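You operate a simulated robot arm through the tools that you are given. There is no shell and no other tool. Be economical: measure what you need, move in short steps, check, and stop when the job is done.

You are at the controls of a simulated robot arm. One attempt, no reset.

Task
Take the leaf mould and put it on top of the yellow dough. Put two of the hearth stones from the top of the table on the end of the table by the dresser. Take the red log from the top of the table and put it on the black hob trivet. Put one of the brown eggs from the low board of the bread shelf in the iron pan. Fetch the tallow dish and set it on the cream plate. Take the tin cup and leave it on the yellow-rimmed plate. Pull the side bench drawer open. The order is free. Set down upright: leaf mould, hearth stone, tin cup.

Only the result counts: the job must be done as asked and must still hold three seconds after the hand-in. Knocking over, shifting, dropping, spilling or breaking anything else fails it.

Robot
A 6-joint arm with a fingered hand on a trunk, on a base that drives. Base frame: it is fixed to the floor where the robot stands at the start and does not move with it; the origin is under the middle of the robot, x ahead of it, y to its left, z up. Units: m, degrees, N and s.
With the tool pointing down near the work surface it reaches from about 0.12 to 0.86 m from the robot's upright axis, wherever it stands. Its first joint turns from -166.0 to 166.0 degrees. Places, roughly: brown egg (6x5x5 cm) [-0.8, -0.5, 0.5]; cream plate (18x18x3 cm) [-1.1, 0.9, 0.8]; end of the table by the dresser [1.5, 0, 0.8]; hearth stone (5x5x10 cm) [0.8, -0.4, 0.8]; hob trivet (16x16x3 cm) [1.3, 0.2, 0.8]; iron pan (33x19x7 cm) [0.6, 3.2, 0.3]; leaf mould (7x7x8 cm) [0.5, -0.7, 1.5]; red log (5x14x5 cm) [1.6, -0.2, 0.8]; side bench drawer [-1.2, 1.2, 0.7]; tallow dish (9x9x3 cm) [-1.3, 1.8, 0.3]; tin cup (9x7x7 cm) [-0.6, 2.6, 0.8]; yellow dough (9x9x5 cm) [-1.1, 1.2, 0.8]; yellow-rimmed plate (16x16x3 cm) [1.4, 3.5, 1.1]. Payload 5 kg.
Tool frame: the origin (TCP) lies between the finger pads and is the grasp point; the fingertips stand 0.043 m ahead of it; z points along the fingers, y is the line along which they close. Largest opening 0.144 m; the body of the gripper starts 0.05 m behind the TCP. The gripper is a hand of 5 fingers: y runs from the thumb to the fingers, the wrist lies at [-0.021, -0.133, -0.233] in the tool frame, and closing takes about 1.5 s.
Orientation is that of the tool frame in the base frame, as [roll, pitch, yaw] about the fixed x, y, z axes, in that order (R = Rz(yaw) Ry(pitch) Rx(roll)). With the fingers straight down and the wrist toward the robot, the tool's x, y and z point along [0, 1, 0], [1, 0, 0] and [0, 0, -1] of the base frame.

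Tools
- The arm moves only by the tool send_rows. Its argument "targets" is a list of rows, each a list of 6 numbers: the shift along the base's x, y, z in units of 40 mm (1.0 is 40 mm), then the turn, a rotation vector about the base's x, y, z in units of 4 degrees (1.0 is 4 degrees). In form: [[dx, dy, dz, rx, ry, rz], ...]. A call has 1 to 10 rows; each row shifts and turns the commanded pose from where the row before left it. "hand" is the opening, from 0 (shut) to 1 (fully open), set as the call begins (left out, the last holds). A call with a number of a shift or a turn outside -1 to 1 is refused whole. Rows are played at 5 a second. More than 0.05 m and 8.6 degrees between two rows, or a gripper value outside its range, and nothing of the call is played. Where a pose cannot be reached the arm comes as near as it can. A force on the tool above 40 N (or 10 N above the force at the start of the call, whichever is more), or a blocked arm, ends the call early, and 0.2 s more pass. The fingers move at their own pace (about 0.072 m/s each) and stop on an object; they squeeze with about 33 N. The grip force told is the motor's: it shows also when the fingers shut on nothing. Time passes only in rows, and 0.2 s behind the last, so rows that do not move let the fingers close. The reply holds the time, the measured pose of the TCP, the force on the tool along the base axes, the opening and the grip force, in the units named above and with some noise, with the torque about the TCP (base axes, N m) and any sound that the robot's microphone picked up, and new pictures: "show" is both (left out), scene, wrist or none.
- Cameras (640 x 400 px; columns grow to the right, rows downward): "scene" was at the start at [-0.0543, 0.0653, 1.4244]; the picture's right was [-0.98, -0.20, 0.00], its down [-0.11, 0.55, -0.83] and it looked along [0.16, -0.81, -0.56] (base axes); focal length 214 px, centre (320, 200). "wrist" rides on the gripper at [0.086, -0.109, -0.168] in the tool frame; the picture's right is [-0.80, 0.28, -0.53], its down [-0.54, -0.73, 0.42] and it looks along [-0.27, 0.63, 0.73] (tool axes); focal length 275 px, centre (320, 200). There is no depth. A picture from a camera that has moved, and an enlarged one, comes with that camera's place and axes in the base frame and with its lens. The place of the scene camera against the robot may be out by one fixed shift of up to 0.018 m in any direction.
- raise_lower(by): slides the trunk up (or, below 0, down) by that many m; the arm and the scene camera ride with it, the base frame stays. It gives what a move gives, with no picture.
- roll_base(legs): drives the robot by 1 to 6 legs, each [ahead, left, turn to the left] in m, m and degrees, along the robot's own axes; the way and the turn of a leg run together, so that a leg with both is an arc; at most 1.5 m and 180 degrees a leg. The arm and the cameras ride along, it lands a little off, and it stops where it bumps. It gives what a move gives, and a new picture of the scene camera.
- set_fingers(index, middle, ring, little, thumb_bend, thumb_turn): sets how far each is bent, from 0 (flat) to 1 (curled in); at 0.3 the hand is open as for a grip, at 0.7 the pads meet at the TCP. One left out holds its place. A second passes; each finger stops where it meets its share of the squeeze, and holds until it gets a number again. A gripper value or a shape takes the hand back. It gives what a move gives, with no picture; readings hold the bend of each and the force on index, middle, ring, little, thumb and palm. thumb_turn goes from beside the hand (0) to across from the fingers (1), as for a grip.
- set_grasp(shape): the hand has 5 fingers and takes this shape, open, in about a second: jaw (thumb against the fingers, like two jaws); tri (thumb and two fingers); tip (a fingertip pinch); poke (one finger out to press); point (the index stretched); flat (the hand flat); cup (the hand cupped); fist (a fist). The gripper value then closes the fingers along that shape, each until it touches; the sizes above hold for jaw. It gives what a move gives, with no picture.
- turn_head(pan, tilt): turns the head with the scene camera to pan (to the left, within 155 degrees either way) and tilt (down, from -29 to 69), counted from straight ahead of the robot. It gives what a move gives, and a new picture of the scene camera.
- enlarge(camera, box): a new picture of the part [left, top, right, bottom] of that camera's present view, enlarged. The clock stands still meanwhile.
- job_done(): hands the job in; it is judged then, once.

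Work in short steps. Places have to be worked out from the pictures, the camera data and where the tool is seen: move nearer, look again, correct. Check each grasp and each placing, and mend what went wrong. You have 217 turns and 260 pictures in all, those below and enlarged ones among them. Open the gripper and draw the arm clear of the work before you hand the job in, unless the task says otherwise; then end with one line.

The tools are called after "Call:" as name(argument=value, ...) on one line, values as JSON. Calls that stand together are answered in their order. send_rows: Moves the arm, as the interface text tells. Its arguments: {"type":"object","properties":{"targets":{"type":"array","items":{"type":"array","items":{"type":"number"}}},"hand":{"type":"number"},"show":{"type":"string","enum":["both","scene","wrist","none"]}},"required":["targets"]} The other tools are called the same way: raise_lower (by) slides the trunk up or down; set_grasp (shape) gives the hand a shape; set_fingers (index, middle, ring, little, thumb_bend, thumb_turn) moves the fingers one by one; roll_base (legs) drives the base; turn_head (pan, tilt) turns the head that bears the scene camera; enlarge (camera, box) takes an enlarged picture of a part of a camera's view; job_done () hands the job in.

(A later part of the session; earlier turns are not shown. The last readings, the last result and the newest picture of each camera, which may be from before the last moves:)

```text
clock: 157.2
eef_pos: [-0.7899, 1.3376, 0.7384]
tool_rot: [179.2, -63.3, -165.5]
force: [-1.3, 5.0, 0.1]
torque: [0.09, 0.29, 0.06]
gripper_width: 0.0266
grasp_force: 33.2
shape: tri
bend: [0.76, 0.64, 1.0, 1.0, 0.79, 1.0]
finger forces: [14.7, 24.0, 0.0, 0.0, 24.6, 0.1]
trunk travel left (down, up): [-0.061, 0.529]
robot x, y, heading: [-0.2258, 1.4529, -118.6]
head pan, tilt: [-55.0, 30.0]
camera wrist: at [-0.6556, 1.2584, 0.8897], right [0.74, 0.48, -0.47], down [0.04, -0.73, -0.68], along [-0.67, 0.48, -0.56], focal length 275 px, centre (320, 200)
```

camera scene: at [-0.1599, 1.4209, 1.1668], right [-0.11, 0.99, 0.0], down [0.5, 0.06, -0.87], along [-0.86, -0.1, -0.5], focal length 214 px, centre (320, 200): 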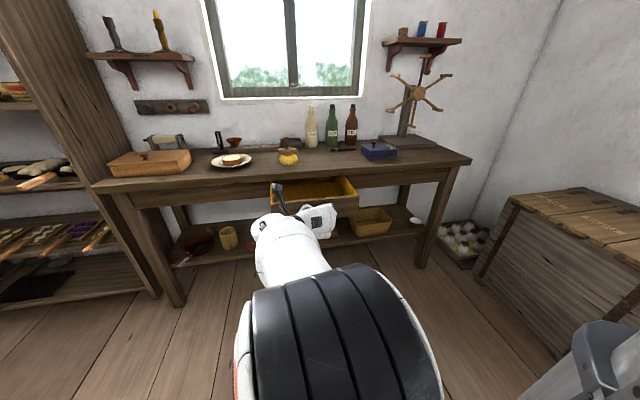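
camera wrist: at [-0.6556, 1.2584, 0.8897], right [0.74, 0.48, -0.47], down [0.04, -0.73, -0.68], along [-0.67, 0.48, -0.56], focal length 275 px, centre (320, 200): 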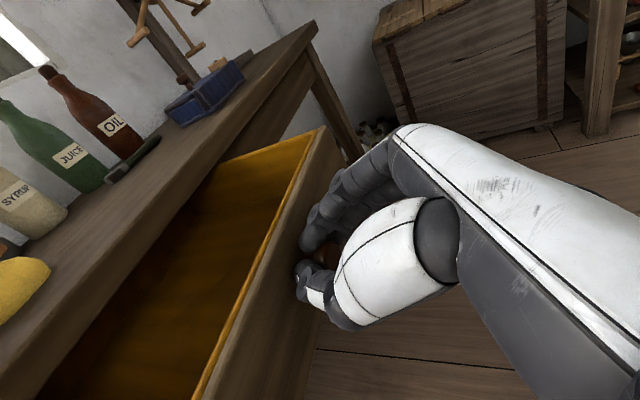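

22 cm out. One more small tug of 3 cm to see whether it is at its end.

Call:
roll_base(legs=[[-0.025, 0.025, 0]])

Call:
send_rows(targets=[[0, 0, 0, 0, 0, 0], [0, 0, 0, 0, 0, 0], [0, 0, 0, 0, 0, 0], [0, 0, 0, 0, 0, 0]], hand=0.7, show="wrist")

```text
clock: 158.0
eef_pos: [-0.7713, 1.34, 0.7403]
tool_rot: [179.0, -63.5, -164.6]
force: [-14.6, 1.9, -2.1]
torque: [-0.17, 0.39, 0.45]
gripper_width: 0.0245
grasp_force: 33.2
shape: tri
bend: [0.75, 0.64, 1.0, 1.0, 0.83, 1.0]
finger forces: [2.2, 31.8, 0.1, 0.0, 18.8, 0.0]
trunk travel left (down, up): [-0.061, 0.529]
robot x, y, heading: [-0.2009, 1.4646, -118.6]
head pan, tilt: [-55.0, 30.0]
stopped in leg 1: the force on the tool passed its limit (the readings are from after the stop); the commanded pose is now the measured one
camera scene: at [-0.1385, 1.4272, 1.1668], right [-0.11, 0.99, 0.0], down [0.5, 0.06, -0.87], along [-0.86, -0.1, -0.5], focal length 214 px, centre (320, 200)
```

scene: 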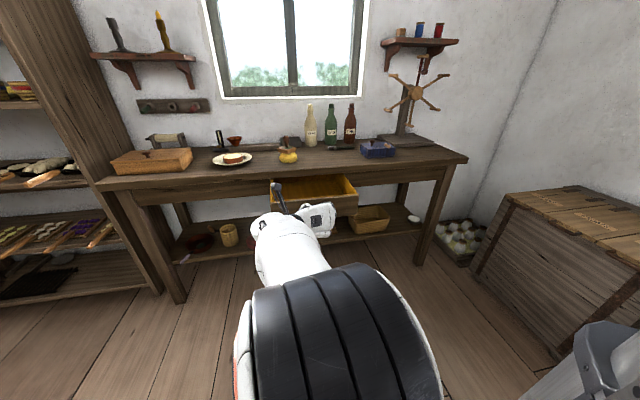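

```text
clock: 159.0
eef_pos: [-0.769, 1.342, 0.7422]
tool_rot: [178.8, -63.6, -164.5]
force: [0.1, -0.7, 0.5]
torque: [0.01, 0.0, 0.01]
gripper_width: 0.1003
grasp_force: 0.1
shape: tri
bend: [0.73, 0.37, 0.99, 0.99, 0.6, 0.99]
finger forces: [0.1, 0.0, 0.0, 0.0, 0.1, 0.0]
trunk travel left (down, up): [-0.061, 0.529]
robot x, y, heading: [-0.2023, 1.464, -118.6]
head pan, tilt: [-55.0, 30.0]
camera wrist: at [-0.6337, 1.2628, 0.8917], right [0.73, 0.49, -0.47], down [0.05, -0.73, -0.68], along [-0.68, 0.48, -0.56], focal length 275 px, centre (320, 200)
```

wrist: 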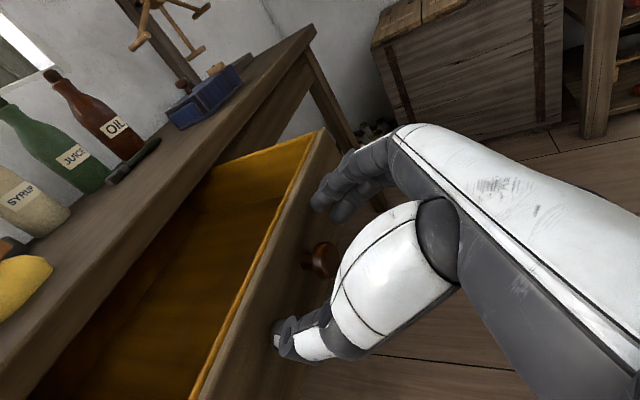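

The drawer hit its stop, fully open, and is released. I back off, return the hand to vertical, and turn toward the bench with the tin cup.

Call:
roll_base(legs=[[-0.2, 0.2, 0]])

Call:
send_rows(targets=[[0, 0, 0.5, 0.26, -0.96, 0], [0, 0, 0.5, 0.26, -0.96, 0], [0, 0, 0.5, 0.26, -0.96, 0], [0, 0, 0.5, 0.26, -0.96, 0], [0, 0, 0.5, 0.26, -0.96, 0], [0, 0, 0.5, 0.26, -0.96, 0], [0, 0, 0.5, 0.26, -0.96, 0], [0, 0, 0.5, 0.26, -0.96, 0], [0, 0, 0.5, 0.26, -0.96, 0]], show="none")

Call:
send_rows(targets=[[0, 0, 0.5, 0.26, -0.96, 0], [0, 0, 0.5, 0.26, -0.96, 0], [0, 0, 0.5, 0.26, -0.96, 0], [0, 0, 0.5, 0.26, -0.96, 0], [0, 0, 0.5, 0.26, -0.96, 0], [0, 0, 0.5, 0.26, -0.96, 0], [0, 0, 0.5, 0.26, -0.96, 0]], show="none")

Call:
roll_base(legs=[[0, 0, -102]])

```text
clock: 161.0
eef_pos: [-0.494, 1.4271, 0.7422]
tool_rot: [178.6, -63.6, -164.4]
force: [-0.3, 0.7, -1.2]
torque: [-0.01, 0.03, -0.01]
gripper_width: 0.1006
grasp_force: 0.2
shape: tri
bend: [0.73, 0.37, 0.99, 0.99, 0.6, 0.99]
finger forces: [0.0, 0.0, 0.0, 0.0, 0.0, 0.0]
trunk travel left (down, up): [-0.061, 0.529]
robot x, y, heading: [0.0781, 1.5453, -118.1]
head pan, tilt: [-55.0, 30.0]
camera scene: at [0.1385, 1.5118, 1.1668], right [-0.11, 0.99, 0.0], down [0.5, 0.06, -0.87], along [-0.86, -0.1, -0.5], focal length 214 px, centre (320, 200)
```

scene: 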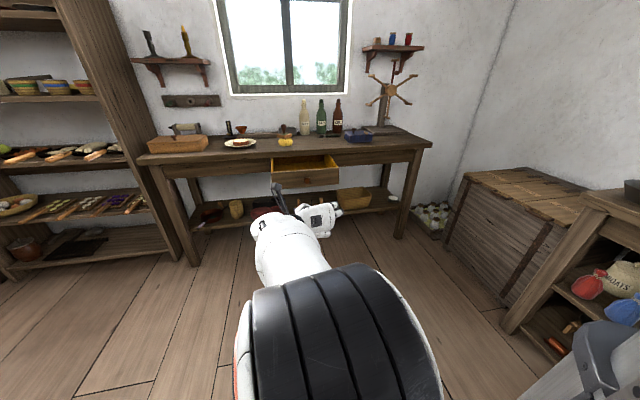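

```text
clock: 163.0
eef_pos: [-0.4935, 1.4269, 0.9236]
tool_rot: [179.1, -27.7, -164.7]
force: [-0.2, 0.5, 0.7]
torque: [0.0, -0.02, -0.01]
gripper_width: 0.1005
grasp_force: 0.1
shape: tri
bend: [0.73, 0.37, 0.99, 0.99, 0.6, 0.99]
finger forces: [0.0, 0.0, 0.0, 0.0, 0.0, 0.0]
trunk travel left (down, up): [-0.061, 0.529]
robot x, y, heading: [0.0747, 1.5488, -118.4]
head pan, tilt: [-55.0, 30.0]
```

```text
clock: 164.6
eef_pos: [-0.4742, 1.4447, 0.9994]
tool_rot: [178.9, -2.1, -164.5]
force: [-0.1, -0.3, -0.5]
torque: [0.0, -0.01, 0.03]
gripper_width: 0.1009
grasp_force: 0.0
shape: tri
bend: [0.73, 0.37, 0.99, 0.99, 0.6, 0.99]
finger forces: [0.0, 0.1, 0.0, 0.0, 0.0, 0.0]
out of reach, approached as far as the arm can: row 5, 6, 7
trunk travel left (down, up): [-0.061, 0.529]
robot x, y, heading: [0.0773, 1.5462, -118.4]
head pan, tilt: [-55.0, 30.0]
```

```text
clock: 169.3
eef_pos: [0.0956, 2.1046, 0.9988]
tool_rot: [179.0, -2.1, 92.8]
force: [0.5, -0.5, 0.1]
torque: [0.02, -0.03, 0.0]
gripper_width: 0.1009
grasp_force: 0.1
shape: tri
bend: [0.73, 0.37, 0.99, 0.99, 0.6, 0.99]
finger forces: [0.1, 0.0, 0.1, 0.0, 0.1, 0.0]
trunk travel left (down, up): [-0.061, 0.529]
robot x, y, heading: [0.0729, 1.5498, 138.7]
head pan, tilt: [-55.0, 30.0]
camera scene: at [0.0151, 1.4769, 1.1668], right [0.99, -0.11, 0.0], down [-0.05, -0.5, -0.87], along [0.09, 0.86, -0.5], focal length 214 px, centre (320, 200)
```

scene: 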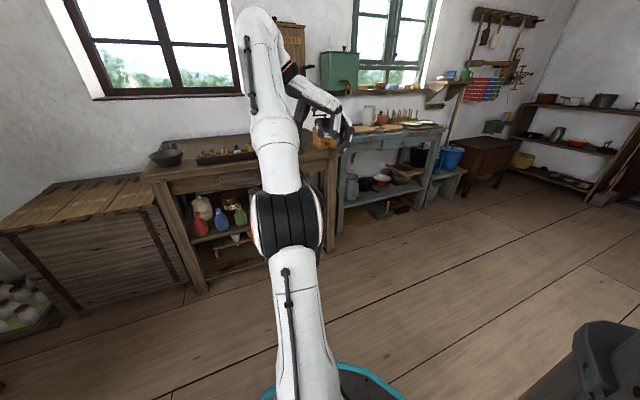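

I enlarge the left bench (cup) and the blue bench (yellow-rimmed plate and pan).

Call:
enlarge(camera="scene", box=[130, 120, 290, 220])

Call:
enlarge(camera="scene", box=[320, 60, 520, 220])

```text
4.00 times, centred on (210, 170) of scene
camera zoom: at [0.0151, 1.4769, 1.1668], right [0.99, -0.11, 0.0], down [-0.05, -0.5, -0.87], along [0.09, 0.86, -0.5], focal length 858 px, centre (760, 320)
```

zoom: 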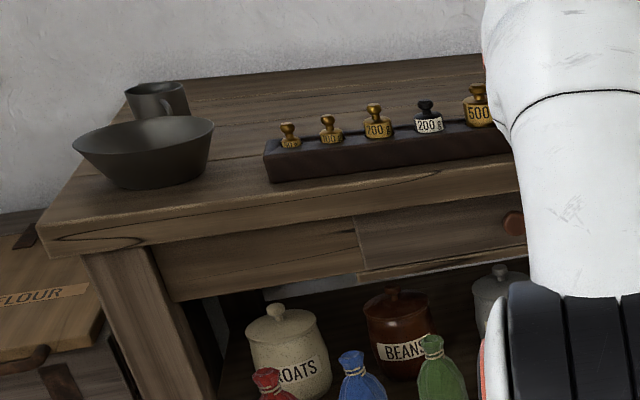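

```text
2.50 times, centred on (420, 140) of scene
camera zoom: at [0.0151, 1.4769, 1.1668], right [0.99, -0.11, 0.0], down [-0.05, -0.5, -0.87], along [0.09, 0.86, -0.5], focal length 536 px, centre (70, 350)
```

zoom: 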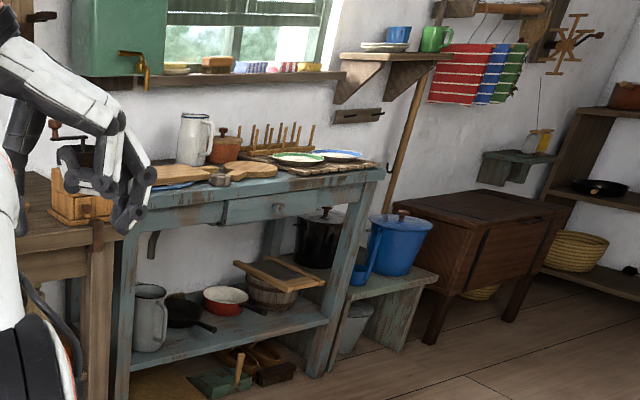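

The tin cup is the dark mug behind the grey bowl; the iron pan is on the blue bench's low shelf, the plate with the yellow rim likely on the wall shelf. I turn the hand for a natural grasp, raise, and drive to the cup.

Call:
raise_lower(by=0.2)

Call:
send_rows(targets=[[0, 0, 0, 0, 0, 1], [0, 0, 0, 0, 0, 1], [0, 0, 0, 0, 0, 1], [0, 0, 0, 0, 0, 1], [0, 0, 0, 0, 0, 1], [0, 0, 0, 0, 0, 1], [0, 0, 0, 0, 0, 1], [0, 0, 0, 0, 0, 1], [0, 0, 0, 0, 0, 1], [0, 0, 0, 0, 0, 1]], hand=1, show="none")

Call:
send_rows(targets=[[0, 0, 0, 0, 0, 1], [0, 0, 0, 0, 0, 1], [0, 0, 0, 0, 0, 1], [0, 0, 0, 0, 0, 1], [0, 0, 0, 0, 0, 1], [0, 0, 0, 0, 0, 1], [0, 0, 0, 0, 0, 1], [0, 0, 0, 0, 0, 1], [0, 0, 0, 0, 0, 1], [0, 0, 0, 0, 0, 1]], show="none")

Call:
roll_base(legs=[[0, 0, 18]])

```text
clock: 171.5
eef_pos: [0.0957, 2.1062, 1.1995]
tool_rot: [179.1, -2.1, 92.7]
force: [0.2, -0.6, -0.4]
torque: [-0.02, 0.0, 0.04]
gripper_width: 0.1007
grasp_force: 0.0
shape: tri
bend: [0.73, 0.37, 0.99, 0.99, 0.6, 0.99]
finger forces: [0.1, 0.0, 0.1, 0.0, 0.0, 0.1]
trunk travel left (down, up): [-0.261, 0.329]
robot x, y, heading: [0.0774, 1.5466, 138.7]
head pan, tilt: [-55.0, 30.0]
```

```text
clock: 173.7
eef_pos: [0.0951, 2.1036, 1.1994]
tool_rot: [179.1, -2.3, 132.8]
force: [-0.3, -0.8, 0.1]
torque: [0.01, 0.0, 0.04]
gripper_width: 0.1435
grasp_force: 0.1
shape: tri
bend: [0.3, 0.3, 0.99, 0.99, 0.3, 0.98]
finger forces: [0.1, 0.0, 0.0, 0.1, 0.0, 0.0]
trunk travel left (down, up): [-0.261, 0.329]
robot x, y, heading: [0.0722, 1.5471, 139.0]
head pan, tilt: [-55.0, 30.0]
```

```text
clock: 175.9
eef_pos: [0.095, 2.1036, 1.1983]
tool_rot: [179.0, -2.2, 172.8]
force: [-0.6, 0.1, -0.2]
torque: [0.03, -0.03, 0.02]
gripper_width: 0.1436
grasp_force: 0.0
shape: tri
bend: [0.3, 0.3, 0.99, 0.99, 0.3, 0.98]
finger forces: [0.1, 0.1, 0.1, 0.0, 0.0, 0.1]
trunk travel left (down, up): [-0.261, 0.329]
robot x, y, heading: [0.074, 1.5503, 138.8]
head pan, tilt: [-55.0, 30.0]
```

```text
clock: 177.3
eef_pos: [-0.0781, 2.0837, 1.1995]
tool_rot: [179.0, -2.1, -169.1]
force: [-0.1, -0.3, 0.1]
torque: [0.0, -0.03, -0.03]
gripper_width: 0.1436
grasp_force: 0.1
shape: tri
bend: [0.3, 0.3, 0.99, 0.99, 0.3, 0.98]
finger forces: [0.0, 0.1, 0.0, 0.0, 0.0, 0.1]
trunk travel left (down, up): [-0.261, 0.329]
robot x, y, heading: [0.0743, 1.5479, 156.8]
head pan, tilt: [-55.0, 30.0]
camera scene: at [0.0383, 1.4654, 1.3668], right [0.98, 0.21, 0.0], down [0.1, -0.49, -0.87], along [-0.18, 0.85, -0.5], focal length 214 px, centre (320, 200)
```

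scene: 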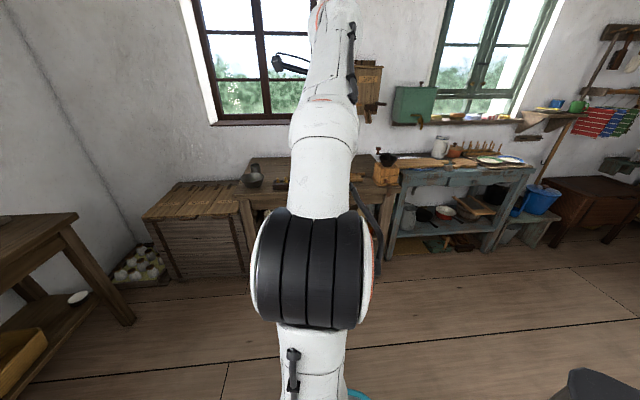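

I drive to the left end of that bench with the hand high.

Call:
roll_base(legs=[[0.618, -0.151, 0]])

Call:
send_rows(targets=[[0, 0, 0, 0, 0, 0]], show="wrist")

```text
clock: 180.9
eef_pos: [-0.5963, 2.4629, 1.1982]
tool_rot: [179.0, -2.2, -168.7]
force: [-0.2, 1.0, 0.6]
torque: [0.0, 0.01, -0.01]
gripper_width: 0.1438
grasp_force: 0.0
shape: tri
bend: [0.3, 0.3, 0.99, 0.99, 0.3, 0.98]
finger forces: [0.1, 0.0, 0.0, 0.1, 0.0, 0.2]
trunk travel left (down, up): [-0.261, 0.329]
robot x, y, heading: [-0.4404, 1.9243, 157.2]
head pan, tilt: [-55.0, 30.0]
camera scene: at [-0.4758, 1.8452, 1.3668], right [0.98, 0.21, 0.0], down [0.11, -0.49, -0.87], along [-0.18, 0.85, -0.5], focal length 214 px, centre (320, 200)
```

scene: 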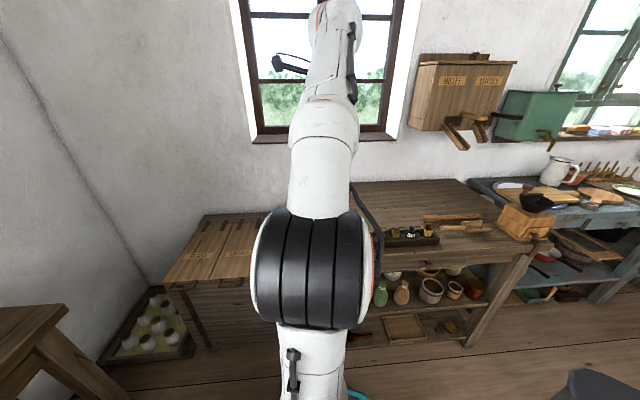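

```text
clock: 181.3
eef_pos: [-0.5968, 2.4624, 1.1985]
tool_rot: [179.0, -2.2, -168.8]
force: [0.0, -1.8, 0.2]
torque: [0.03, 0.0, 0.0]
gripper_width: 0.1437
grasp_force: 0.1
shape: tri
bend: [0.3, 0.3, 0.99, 0.99, 0.3, 0.98]
finger forces: [0.0, 0.0, 0.1, 0.1, 0.0, 0.1]
trunk travel left (down, up): [-0.261, 0.329]
robot x, y, heading: [-0.4385, 1.9256, 157.2]
head pan, tilt: [-55.0, 30.0]
camera wrist: at [-0.6531, 2.3377, 1.3667], right [0.75, 0.43, 0.51], down [0.66, -0.6, -0.46], along [0.11, 0.67, -0.73], focal length 275 px, centre (320, 200)
```

wrist: 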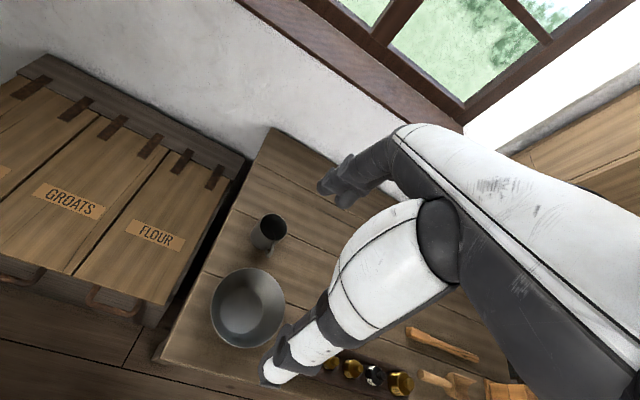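

Cup at about (-0.63, 2.665), bowl just in front. I enlarge to see the handle direction.

Call:
enlarge(camera="wrist", box=[190, 180, 350, 360])

```text
2.22 times, centred on (270, 270) of wrist
camera zoom: at [-0.6531, 2.3377, 1.3667], right [0.75, 0.43, 0.51], down [0.66, -0.6, -0.46], along [0.11, 0.67, -0.73], focal length 612 px, centre (431, 44)
```

zoom: 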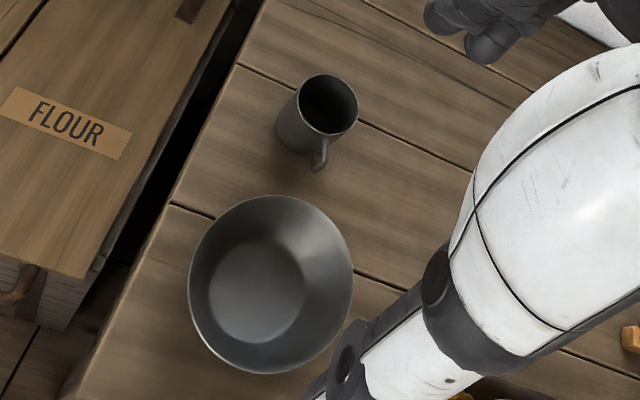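

The handle points toward the bowl side (about -52°), so I close along 45°. I rotate the hand by -56° while moving over the cup.

Call:
send_rows(targets=[[-0.06, 0.35, -0.3, 0, 0, -1], [-0.06, 0.35, -0.3, 0, 0, -1], [-0.06, 0.35, -0.3, 0, 0, -1], [-0.06, 0.35, -0.3, 0, 0, -1], [-0.06, 0.35, -0.3, 0, 0, -1], [-0.06, 0.35, -0.3, 0, 0, -1], [-0.06, 0.35, -0.3, 0, 0, -1], [-0.06, 0.35, -0.3, 0, 0, -1], [-0.06, 0.35, -0.3, 0, 0, -1], [-0.06, 0.35, -0.3, 0, 0, -1]], show="none")

Call:
send_rows(targets=[[-0.06, 0.35, -0.3, 0, 0, -1], [-0.06, 0.35, -0.3, 0, 0, -1], [-0.06, 0.35, -0.3, 0, 0, -1], [-0.04, 0.35, -0.3, 0, 0, -1]])

```text
clock: 183.5
eef_pos: [-0.6219, 2.6019, 1.0781]
tool_rot: [179.1, -2.3, 151.2]
force: [0.3, -0.3, 0.4]
torque: [0.01, 0.03, -0.01]
gripper_width: 0.1437
grasp_force: 0.2
shape: tri
bend: [0.3, 0.3, 0.99, 0.99, 0.3, 0.98]
finger forces: [0.0, 0.0, 0.0, 0.0, 0.0, 0.0]
trunk travel left (down, up): [-0.261, 0.329]
robot x, y, heading: [-0.4445, 1.9286, 157.2]
head pan, tilt: [-55.0, 30.0]
```

```text
clock: 184.5
eef_pos: [-0.6307, 2.6591, 1.03]
tool_rot: [179.0, -2.2, 135.2]
force: [0.1, -1.2, 0.2]
torque: [0.04, -0.03, 0.01]
gripper_width: 0.1437
grasp_force: 0.1
shape: tri
bend: [0.3, 0.3, 0.99, 0.99, 0.3, 0.98]
finger forces: [0.1, 0.0, 0.0, 0.0, 0.0, 0.0]
trunk travel left (down, up): [-0.261, 0.329]
robot x, y, heading: [-0.4408, 1.9322, 157.3]
head pan, tilt: [-55.0, 30.0]
camera scene: at [-0.4759, 1.8453, 1.3668], right [0.98, 0.21, 0.0], down [0.11, -0.49, -0.87], along [-0.18, 0.85, -0.5], focal length 214 px, centre (320, 200)
camera wrist: at [-0.7652, 2.6367, 1.1989], right [0.77, -0.38, 0.51], down [-0.13, -0.88, -0.46], along [0.62, 0.28, -0.73], focal length 275 px, centre (320, 200)
```

scene: 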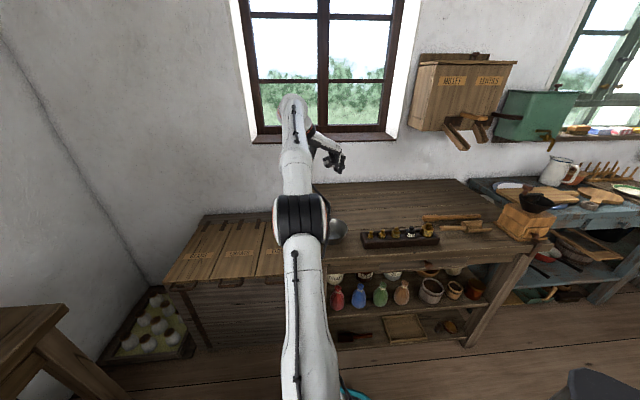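
wrist: 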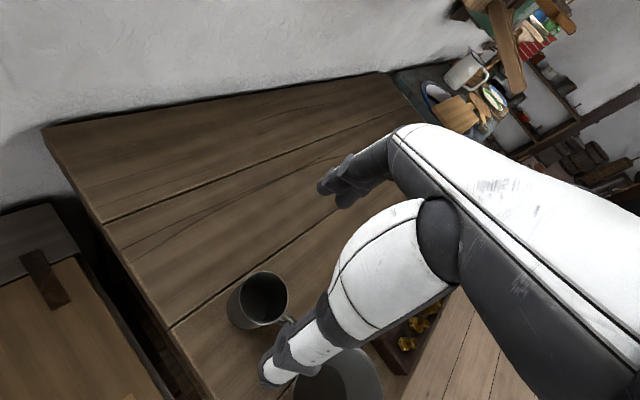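

Cup mouth centre triangulates to (-0.625, 2.653, 0.861). I centre and descend to just above, then check.

Call:
send_rows(targets=[[0.15, -0.15, -0.6, 0, 0, 0], [0, 0, -0.7, 0, 0, 0], [0, 0, -0.7, 0, 0, 0], [0, 0, -0.5, 0, 0, 0]], show="wrist")

```text
clock: 185.5
eef_pos: [-0.6235, 2.6527, 0.9286]
tool_rot: [178.9, -2.1, 135.1]
force: [0.3, -0.8, -0.2]
torque: [0.01, 0.0, 0.03]
gripper_width: 0.1437
grasp_force: 0.0
shape: tri
bend: [0.3, 0.3, 0.99, 0.99, 0.3, 0.98]
finger forces: [0.1, 0.0, 0.0, 0.1, 0.1, 0.0]
trunk travel left (down, up): [-0.261, 0.329]
robot x, y, heading: [-0.441, 1.9284, 157.4]
head pan, tilt: [-55.0, 30.0]
camera wrist: at [-0.7581, 2.6295, 1.0974], right [0.77, -0.38, 0.51], down [-0.13, -0.88, -0.46], along [0.62, 0.28, -0.73], focal length 275 px, centre (320, 200)
```

wrist: 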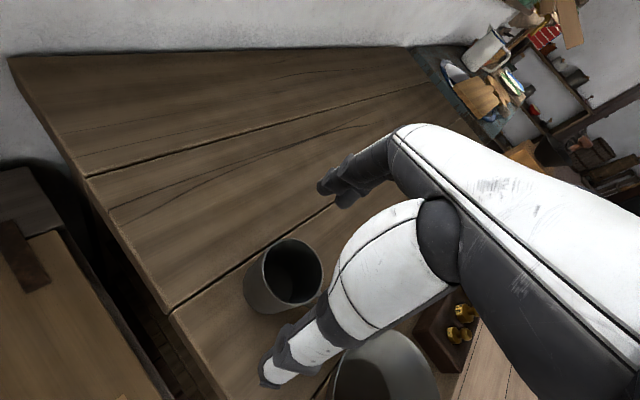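

Perfectly centred. I descend to grip height.

Call:
send_rows(targets=[[0, 0, -0.5, 0, 0, 0], [0, 0, -0.5, 0, 0, 0], [0, 0, -0.5, 0, 0, 0], [0, 0, -0.5, 0, 0, 0]], show="none")

Call:
send_rows(targets=[[0, 0, 0, 0, 0, 0], [0, 0, 0, 0, 0, 0], [0, 0, 0, 0, 0, 0], [0, 0, 0, 0, 0, 0], [0, 0, 0, 0, 0, 0], [0, 0, 0, 0, 0, 0], [0, 0, 0, 0, 0, 0], [0, 0, 0, 0, 0, 0]], hand=0.05, show="wrist")

```text
clock: 186.5
eef_pos: [-0.6218, 2.6516, 0.8518]
tool_rot: [179.0, -2.2, 135.2]
force: [0.7, 0.5, 0.6]
torque: [0.01, 0.02, 0.02]
gripper_width: 0.1438
grasp_force: 0.2
shape: tri
bend: [0.3, 0.3, 0.99, 0.99, 0.3, 0.98]
finger forces: [0.0, 0.1, 0.1, 0.1, 0.0, 0.0]
trunk travel left (down, up): [-0.261, 0.329]
robot x, y, heading: [-0.4386, 1.9256, 157.2]
head pan, tilt: [-55.0, 30.0]
```

```text
clock: 188.3
eef_pos: [-0.6235, 2.6515, 0.852]
tool_rot: [179.0, -2.1, 135.4]
force: [-0.1, -0.5, 1.2]
torque: [-0.03, -0.01, 0.0]
gripper_width: 0.0492
grasp_force: 32.7
shape: tri
bend: [0.74, 0.53, 1.0, 1.0, 0.74, 1.0]
finger forces: [14.9, 13.2, 0.0, 0.0, 28.6, 0.0]
trunk travel left (down, up): [-0.261, 0.329]
robot x, y, heading: [-0.4426, 1.9236, 157.2]
head pan, tilt: [-55.0, 30.0]
camera wrist: at [-0.7574, 2.6287, 1.0193], right [0.77, -0.38, 0.51], down [-0.13, -0.88, -0.46], along [0.62, 0.28, -0.73], focal length 275 px, centre (320, 200)
```

wrist: 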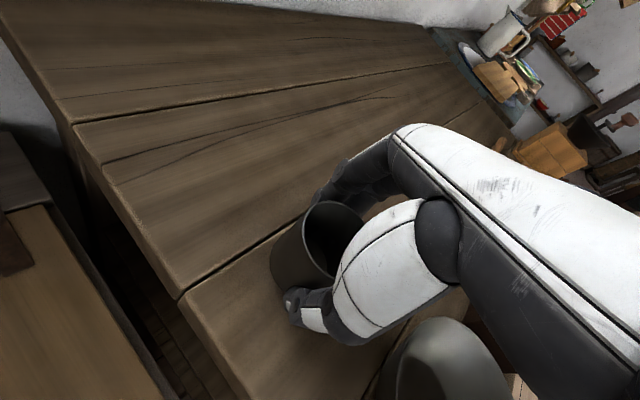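

Gripped. I lift it.

Call:
send_rows(targets=[[0, 0, 0.5, 0, 0, 0], [0, 0, 0.8, 0, 0, 0], [0, 0, 1, 0, 0, 0], [0, 0, 1, 0, 0, 0], [0, 0, 1, 0, 0, 0], [0, 0, 1, 0, 0, 0]], show="wrist")

```text
clock: 189.7
eef_pos: [-0.6222, 2.6508, 1.0629]
tool_rot: [179.1, -2.0, 135.2]
force: [0.0, 0.3, -0.1]
torque: [-0.05, 0.0, 0.0]
gripper_width: 0.0495
grasp_force: 33.1
shape: tri
bend: [0.74, 0.53, 1.0, 1.0, 0.74, 1.0]
finger forces: [15.0, 13.3, 0.0, 0.1, 28.7, 0.0]
trunk travel left (down, up): [-0.261, 0.329]
robot x, y, heading: [-0.4388, 1.9276, 157.2]
head pan, tilt: [-55.0, 30.0]
camera wrist: at [-0.7583, 2.6279, 1.2306], right [0.77, -0.38, 0.51], down [-0.13, -0.88, -0.45], along [0.62, 0.28, -0.73], focal length 275 px, centre (320, 200)
```

wrist: 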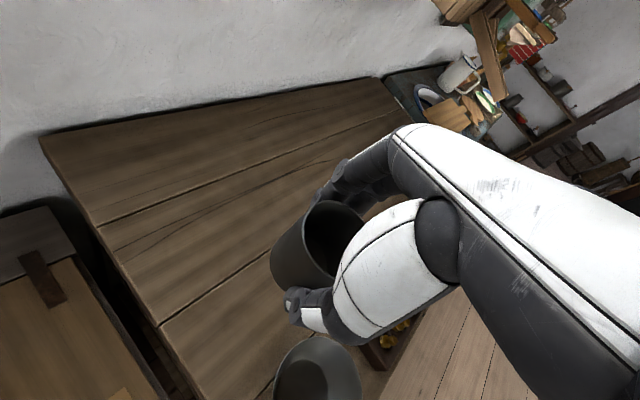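

The cup is held upright. I back away and drive along the room toward the wall shelf, then look at the plates.

Call:
roll_base(legs=[[-0.283, 0.35, 0], [-1.088, -0.88, 0]])

Call:
turn_head(pan=-95, tilt=15)

Call:
enlarge(camera="scene", box=[240, 120, 400, 220])

```text
clock: 198.9
eef_pos: [0.8644, 2.5661, 1.0636]
tool_rot: [179.1, -2.1, 133.0]
force: [0.3, 0.5, 0.3]
torque: [0.03, 0.0, 0.02]
gripper_width: 0.0493
grasp_force: 33.4
shape: tri
bend: [0.74, 0.53, 1.0, 1.0, 0.74, 1.0]
finger forces: [15.0, 13.4, 0.0, 0.0, 28.7, 0.0]
trunk travel left (down, up): [-0.261, 0.329]
robot x, y, heading: [1.0217, 1.8352, 155.2]
head pan, tilt: [-55.0, 30.0]
camera scene: at [0.9807, 1.7548, 1.3668], right [0.98, 0.18, 0.0], down [0.09, -0.49, -0.87], along [-0.15, 0.85, -0.5], focal length 214 px, centre (320, 200)
```

scene: 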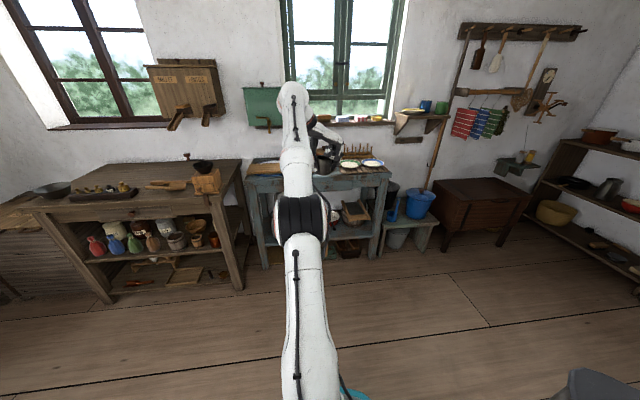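

```text
clock: 200.0
eef_pos: [0.865, 2.5651, 1.0639]
tool_rot: [179.0, -2.1, 133.0]
force: [-0.5, 0.3, -0.5]
torque: [0.02, 0.05, 0.04]
gripper_width: 0.0492
grasp_force: 32.2
shape: tri
bend: [0.74, 0.53, 1.0, 1.0, 0.74, 1.0]
finger forces: [15.0, 13.4, 0.0, 0.1, 28.7, 0.0]
trunk travel left (down, up): [-0.261, 0.329]
robot x, y, heading: [1.0196, 1.836, 155.2]
head pan, tilt: [-95.0, 15.0]
camera scene: at [1.0431, 1.7468, 1.3909], right [0.87, -0.5, 0.0], down [-0.13, -0.23, -0.97], along [0.48, 0.84, -0.26], focal length 214 px, centre (320, 200)
```

scene: 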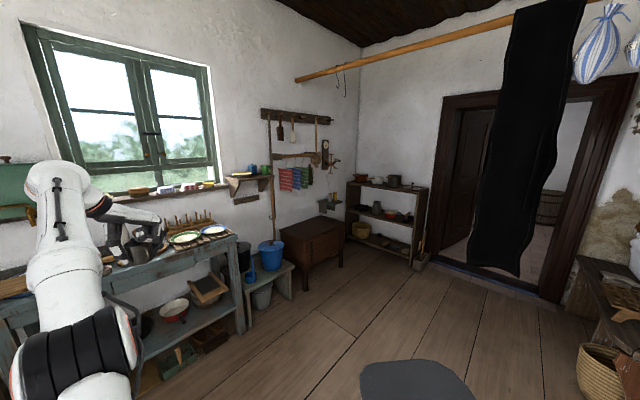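

```text
4.00 times, centred on (320, 170) of scene
camera zoom: at [1.0431, 1.7468, 1.3909], right [0.87, -0.5, 0.0], down [-0.13, -0.23, -0.97], along [0.48, 0.84, -0.26], focal length 858 px, centre (320, 320)
```

zoom: 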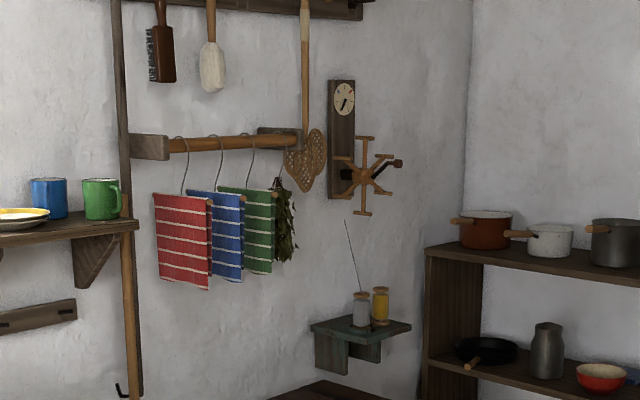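

The yellow-rimmed plate is on the wall shelf at about (1.34, 3.51, 1.15), with blue and green cups beside it. I raise the trunk and drive to a viewing point in front of it.

Call:
raise_lower(by=0.32)

Call:
roll_base(legs=[[-0.248, -0.886, 4]])

Call:
send_rows(targets=[[0, 0, 0, 0, 0, 0]], show="wrist")

```text
clock: 203.1
eef_pos: [0.8632, 2.5657, 1.3833]
tool_rot: [179.0, -2.1, 133.1]
force: [0.2, 0.5, 0.0]
torque: [0.0, -0.04, 0.01]
gripper_width: 0.0492
grasp_force: 33.4
shape: tri
bend: [0.74, 0.53, 1.0, 1.0, 0.74, 1.0]
finger forces: [15.0, 13.3, 0.1, 0.0, 28.7, 0.1]
trunk travel left (down, up): [-0.581, 0.009]
robot x, y, heading: [1.0202, 1.8359, 154.9]
head pan, tilt: [-95.0, 15.0]
```

```text
clock: 208.0
eef_pos: [1.382, 3.2806, 1.3838]
tool_rot: [179.1, -2.1, 137.8]
force: [0.0, -0.5, -1.0]
torque: [-0.04, 0.02, 0.01]
gripper_width: 0.0492
grasp_force: 33.0
shape: tri
bend: [0.74, 0.53, 1.0, 1.0, 0.74, 1.0]
finger forces: [14.9, 13.4, 0.1, 0.0, 28.7, 0.1]
trunk travel left (down, up): [-0.581, 0.009]
robot x, y, heading: [1.5962, 2.5645, 159.6]
head pan, tilt: [-95.0, 15.0]
camera scene: at [1.6253, 2.4803, 1.711], right [0.9, -0.43, 0.0], down [-0.11, -0.23, -0.97], along [0.41, 0.87, -0.26], focal length 214 px, centre (320, 200)
```

scene: 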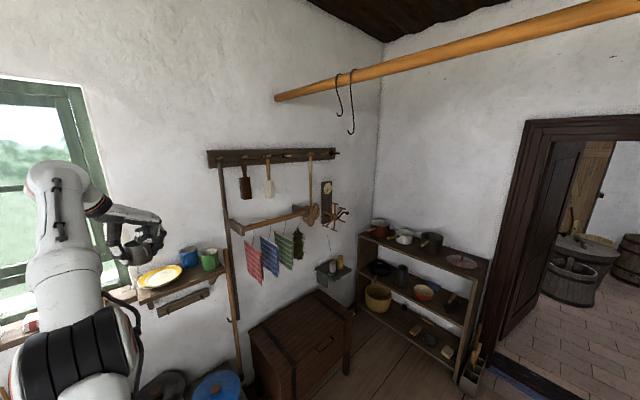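

```text
clock: 208.4
eef_pos: [1.3811, 3.2818, 1.3831]
tool_rot: [179.0, -2.0, 137.6]
force: [0.7, -0.2, -0.6]
torque: [0.03, -0.02, -0.01]
gripper_width: 0.0488
grasp_force: 33.2
shape: tri
bend: [0.74, 0.53, 1.0, 1.0, 0.74, 1.0]
finger forces: [15.0, 13.4, 0.0, 0.0, 28.7, 0.1]
trunk travel left (down, up): [-0.581, 0.009]
robot x, y, heading: [1.5953, 2.5644, 159.8]
head pan, tilt: [-95.0, 15.0]
camera wrist: at [1.247, 3.2518, 1.5513], right [0.79, -0.35, 0.51], down [-0.09, -0.89, -0.46], along [0.61, 0.31, -0.73], focal length 275 px, centre (320, 200)
```

wrist: 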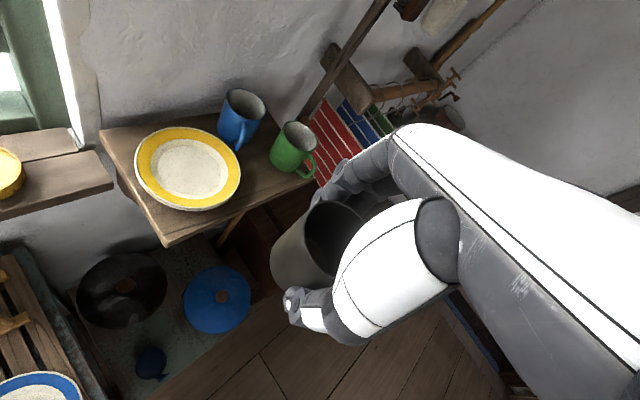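

Plate centre about (1.348, 3.495), rim z≈1.16; mugs to its right. I turn the hand +80° so the fingers stay clear of the mugs.

Call:
send_rows(targets=[[0, 0, 0, 0, 0, 1], [0, 0, 0, 0, 0, 1], [0, 0, 0, 0, 0, 1], [0, 0, 0, 0, 0, 1], [0, 0, 0, 0, 0, 1], [0, 0, 0, 0, 0, 1], [0, 0, 0, 0, 0, 1], [0, 0, 0, 0, 0, 1], [0, 0, 0, 0, 0, 1], [0, 0, 0, 0, 0, 1]], show="none")

Call:
send_rows(targets=[[0, 0, 0, 0, 0, 1], [0, 0, 0, 0, 0, 1], [0, 0, 0, 0, 0, 1], [0, 0, 0, 0, 0, 1], [0, 0, 0, 0, 0, 1], [0, 0, 0, 0, 0, 1], [0, 0, 0, 0, 0, 1], [0, 0, 0, 0, 0, 1], [0, 0, 0, 0, 0, 1], [0, 0, 0, 0, 0, 1]])

```text
clock: 210.6
eef_pos: [1.3805, 3.2803, 1.3831]
tool_rot: [179.0, -2.1, 177.7]
force: [-0.2, 0.7, -0.7]
torque: [-0.01, 0.02, -0.02]
gripper_width: 0.0489
grasp_force: 33.0
shape: tri
bend: [0.74, 0.53, 1.0, 1.0, 0.74, 1.0]
finger forces: [15.0, 13.4, 0.0, 0.0, 28.6, 0.0]
trunk travel left (down, up): [-0.581, 0.009]
robot x, y, heading: [1.5932, 2.566, 159.7]
head pan, tilt: [-95.0, 15.0]
```

```text
clock: 212.8
eef_pos: [1.3802, 3.2805, 1.3832]
tool_rot: [179.1, -2.1, -142.3]
force: [0.3, 0.2, -1.1]
torque: [0.01, -0.01, -0.02]
gripper_width: 0.0492
grasp_force: 33.1
shape: tri
bend: [0.74, 0.53, 1.0, 1.0, 0.74, 1.0]
finger forces: [14.9, 13.5, 0.1, 0.0, 28.6, 0.0]
trunk travel left (down, up): [-0.581, 0.009]
robot x, y, heading: [1.5924, 2.5653, 159.9]
head pan, tilt: [-95.0, 15.0]
camera scene: at [1.6252, 2.4804, 1.711], right [0.9, -0.43, 0.0], down [-0.11, -0.23, -0.97], along [0.41, 0.87, -0.26], focal length 214 px, centre (320, 200)
camera wrist: at [1.3862, 3.1439, 1.5516], right [0.48, 0.72, 0.51], down [0.86, -0.25, -0.46], along [-0.2, 0.65, -0.73], focal length 275 px, centre (320, 200)
```

scene: 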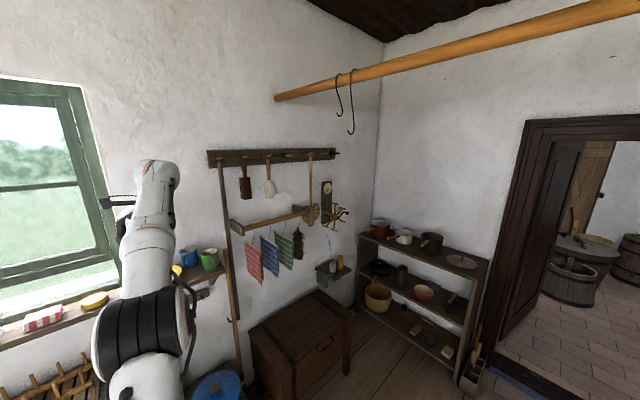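
wrist: 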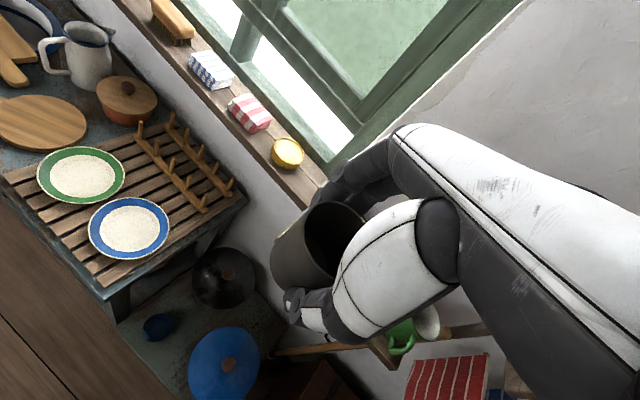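

I drive 0.2 m toward the shelf and look again.

Call:
roll_base(legs=[[0.119, -0.161, 0]])

Call:
send_rows(targets=[[0, 0, 0, 0, 0, 0]], show="wrist")

Call:
turn_head(pan=-60, tilt=30)

```text
clock: 214.4
eef_pos: [1.3212, 3.4756, 1.3834]
tool_rot: [179.1, -2.2, -142.3]
force: [-0.8, 1.1, -1.7]
torque: [-0.06, 0.0, 0.02]
gripper_width: 0.049
grasp_force: 33.3
shape: tri
bend: [0.74, 0.53, 1.0, 1.0, 0.74, 1.0]
finger forces: [15.0, 13.5, 0.0, 0.0, 28.7, 0.0]
trunk travel left (down, up): [-0.581, 0.009]
robot x, y, heading: [1.5359, 2.7598, 159.8]
head pan, tilt: [-95.0, 15.0]
camera scene: at [1.567, 2.6752, 1.711], right [0.91, -0.43, 0.0], down [-0.11, -0.23, -0.97], along [0.41, 0.87, -0.26], focal length 214 px, centre (320, 200)
```

scene: 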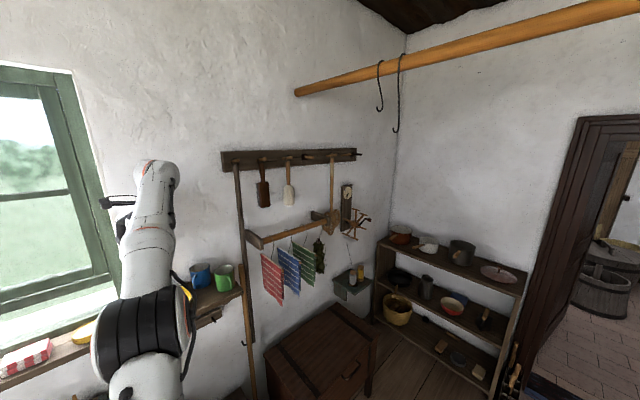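

```text
clock: 214.8
eef_pos: [1.3213, 3.4744, 1.3826]
tool_rot: [179.1, -2.2, -142.2]
force: [-0.3, -0.2, -0.1]
torque: [0.01, 0.03, -0.01]
gripper_width: 0.0491
grasp_force: 32.8
shape: tri
bend: [0.74, 0.53, 1.0, 1.0, 0.74, 1.0]
finger forces: [15.0, 13.5, 0.1, 0.0, 28.7, 0.0]
trunk travel left (down, up): [-0.581, 0.009]
robot x, y, heading: [1.5369, 2.7582, 159.7]
head pan, tilt: [-95.0, 15.0]
camera wrist: at [1.3275, 3.3378, 1.5513], right [0.48, 0.72, 0.51], down [0.86, -0.25, -0.46], along [-0.2, 0.65, -0.73], focal length 275 px, centre (320, 200)
```

wrist: 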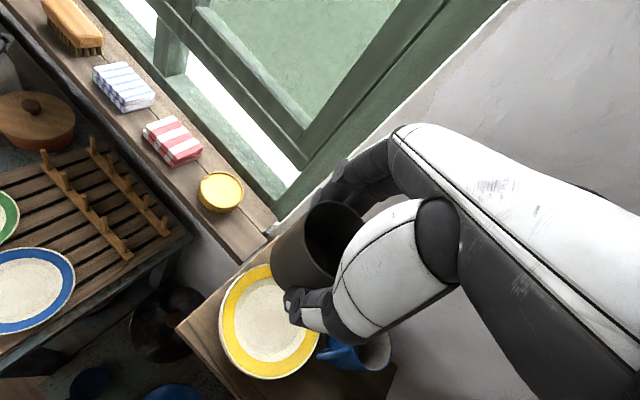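

```text
clock: 215.8
eef_pos: [1.3226, 3.4742, 1.3833]
tool_rot: [179.0, -2.2, -142.2]
force: [-0.4, -0.9, -1.0]
torque: [0.0, -0.03, -0.03]
gripper_width: 0.0489
grasp_force: 33.2
shape: tri
bend: [0.74, 0.53, 1.0, 1.0, 0.74, 1.0]
finger forces: [15.0, 13.4, 0.0, 0.0, 28.7, 0.0]
trunk travel left (down, up): [-0.581, 0.009]
robot x, y, heading: [1.5395, 2.7623, 159.8]
head pan, tilt: [-60.0, 30.0]
camera scene: at [1.5122, 2.6787, 1.6868], right [0.99, 0.17, 0.0], down [0.08, -0.49, -0.87], along [-0.15, 0.85, -0.5], focal length 214 px, centre (320, 200)
```

scene: 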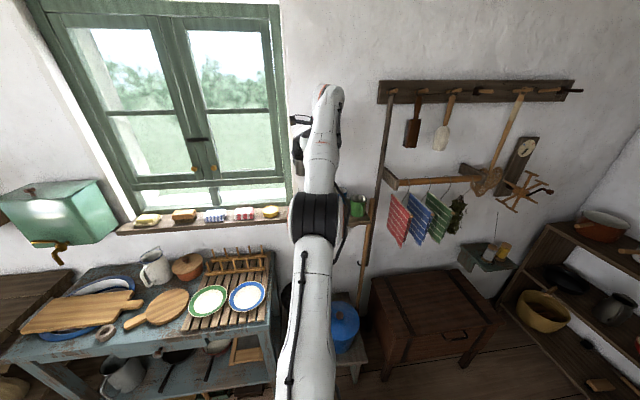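

Plate centre confirmed at about (1.358, 3.494). I move over it and lower partway.

Call:
send_rows(targets=[[0.3, 0.16, 0, 0, 0, 0], [0.3, 0.16, 0, 0, 0, 0], [0.3, 0.16, -0.5, 0, 0, 0], [0, 0, -0.8, 0, 0, 0], [0, 0, -0.8, 0, 0, 0], [0, 0, -0.8, 0, 0, 0]], show="wrist")

```text
clock: 217.2
eef_pos: [1.3589, 3.4947, 1.2661]
tool_rot: [179.1, -2.2, -142.3]
force: [-0.6, 0.6, -0.8]
torque: [-0.03, 0.0, 0.05]
gripper_width: 0.049
grasp_force: 33.1
shape: tri
bend: [0.74, 0.53, 1.0, 1.0, 0.74, 1.0]
finger forces: [15.1, 13.6, 0.1, 0.0, 28.6, 0.0]
trunk travel left (down, up): [-0.581, 0.009]
robot x, y, heading: [1.5352, 2.758, 160.0]
head pan, tilt: [-60.0, 30.0]
camera wrist: at [1.3652, 3.3574, 1.4344], right [0.48, 0.72, 0.51], down [0.86, -0.25, -0.46], along [-0.2, 0.65, -0.73], focal length 275 px, centre (320, 200)
```

wrist: 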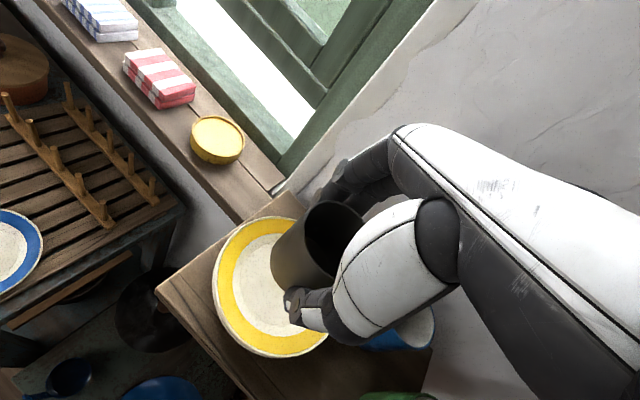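

Aligned within a centimetre. I nudge +8 mm in x and descend gently to contact.

Call:
send_rows(targets=[[0.2, 0, -0.4, 0, 0, 0], [0, 0, -0.4, 0, 0, 0], [0, 0, -0.2, 0, 0, 0], [0, 0, -0.2, 0, 0, 0], [0, 0, -0.15, 0, 0, 0], [0, 0, -0.15, 0, 0, 0], [0, 0, -0.15, 0, 0, 0]], show="wrist")

```text
clock: 218.8
eef_pos: [1.3651, 3.4941, 1.2019]
tool_rot: [179.1, -2.1, -142.2]
force: [-0.3, 0.3, -0.6]
torque: [-0.01, 0.04, 0.03]
gripper_width: 0.049
grasp_force: 33.2
shape: tri
bend: [0.74, 0.53, 1.0, 1.0, 0.74, 1.0]
finger forces: [15.1, 13.5, 0.1, 0.0, 28.6, 0.1]
trunk travel left (down, up): [-0.581, 0.009]
robot x, y, heading: [1.5348, 2.7594, 160.0]
head pan, tilt: [-60.0, 30.0]
camera wrist: at [1.371, 3.3568, 1.3701], right [0.48, 0.72, 0.51], down [0.86, -0.25, -0.45], along [-0.2, 0.65, -0.73], focal length 275 px, centre (320, 200)
```

wrist: 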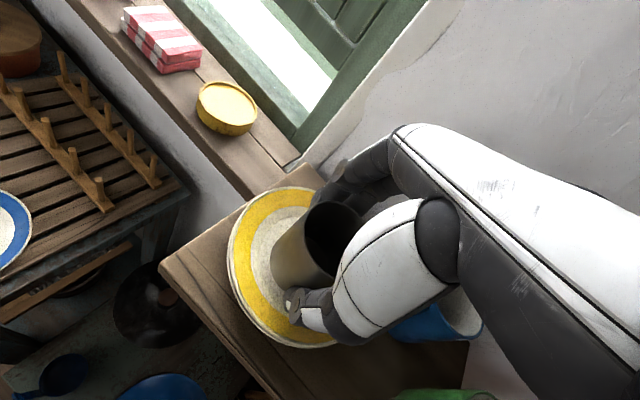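

No contact yet; I continue in small steps.

Call:
send_rows(targets=[[0, 0, -0.12, 0, 0, 0], [0, 0, -0.12, 0, 0, 0], [0, 0, -0.12, 0, 0, 0], [0, 0, -0.12, 0, 0, 0], [0, 0, -0.12, 0, 0, 0], [0, 0, -0.12, 0, 0, 0]], show="wrist")

```text
clock: 220.4
eef_pos: [1.3658, 3.4965, 1.1823]
tool_rot: [178.2, -1.9, -142.3]
force: [-0.5, -1.1, 12.0]
torque: [0.07, 0.11, 0.02]
gripper_width: 0.0503
grasp_force: 32.5
shape: tri
bend: [0.74, 0.53, 1.0, 1.0, 0.74, 1.0]
finger forces: [17.3, 15.3, 0.1, 0.0, 33.1, 0.0]
trunk travel left (down, up): [-0.581, 0.009]
robot x, y, heading: [1.5344, 2.7595, 159.8]
head pan, tilt: [-60.0, 30.0]
stopped in row 6: the force on the tool passed its limit (the readings are from after the stop); the commanded pose is now the measured one
camera wrist: at [1.3721, 3.3563, 1.3485], right [0.48, 0.71, 0.52], down [0.85, -0.24, -0.46], along [-0.2, 0.66, -0.72], focal length 275 px, centre (320, 200)
```

wrist: 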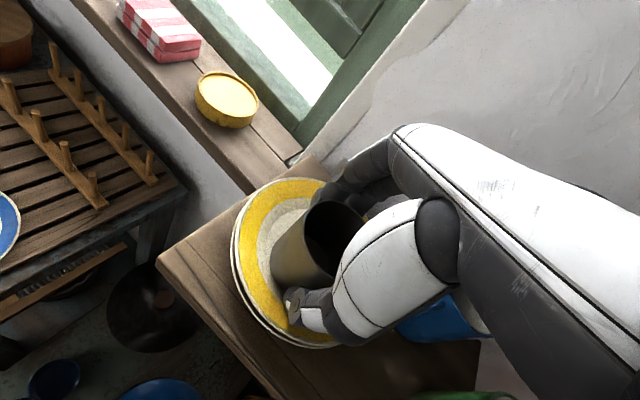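

Contact. I relieve 3 mm and open a little.

Call:
send_rows(targets=[[0, 0, 0.1, 0, 0, 0], [0, 0, 0, 0, 0, 0], [0, 0, 0, 0, 0, 0]], hand=0.5, show="none")

Call:
send_rows(targets=[[0, 0, 0.15, 0, 0, 0], [0, 0, 0.15, 0, 0, 0]], show="wrist")

```text
clock: 221.2
eef_pos: [1.3657, 3.4967, 1.1826]
tool_rot: [178.4, -2.0, -142.4]
force: [-0.7, 3.1, 3.8]
torque: [-0.04, -0.05, -0.01]
gripper_width: 0.0689
grasp_force: 0.1
shape: tri
bend: [0.74, 0.45, 0.99, 0.99, 0.72, 1.0]
finger forces: [0.1, 0.0, 0.0, 0.0, 4.4, 0.0]
trunk travel left (down, up): [-0.581, 0.009]
robot x, y, heading: [1.5355, 2.7594, 159.9]
head pan, tilt: [-60.0, 30.0]
```

```text
clock: 221.8
eef_pos: [1.3665, 3.4972, 1.1954]
tool_rot: [178.5, -2.0, -142.3]
force: [0.3, -0.4, -0.4]
torque: [0.0, -0.02, 0.01]
gripper_width: 0.0716
grasp_force: 0.0
shape: tri
bend: [0.74, 0.45, 0.99, 0.99, 0.71, 1.0]
finger forces: [0.0, 0.0, 0.1, 0.0, 0.1, 0.0]
trunk travel left (down, up): [-0.581, 0.009]
robot x, y, heading: [1.5356, 2.7633, 159.9]
head pan, tilt: [-60.0, 30.0]
camera wrist: at [1.3718, 3.3575, 1.3614], right [0.48, 0.71, 0.51], down [0.85, -0.24, -0.46], along [-0.2, 0.66, -0.72], focal length 275 px, centre (320, 200)
```

wrist: 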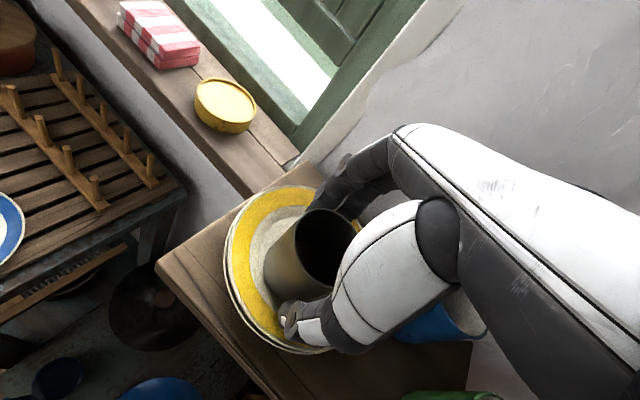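

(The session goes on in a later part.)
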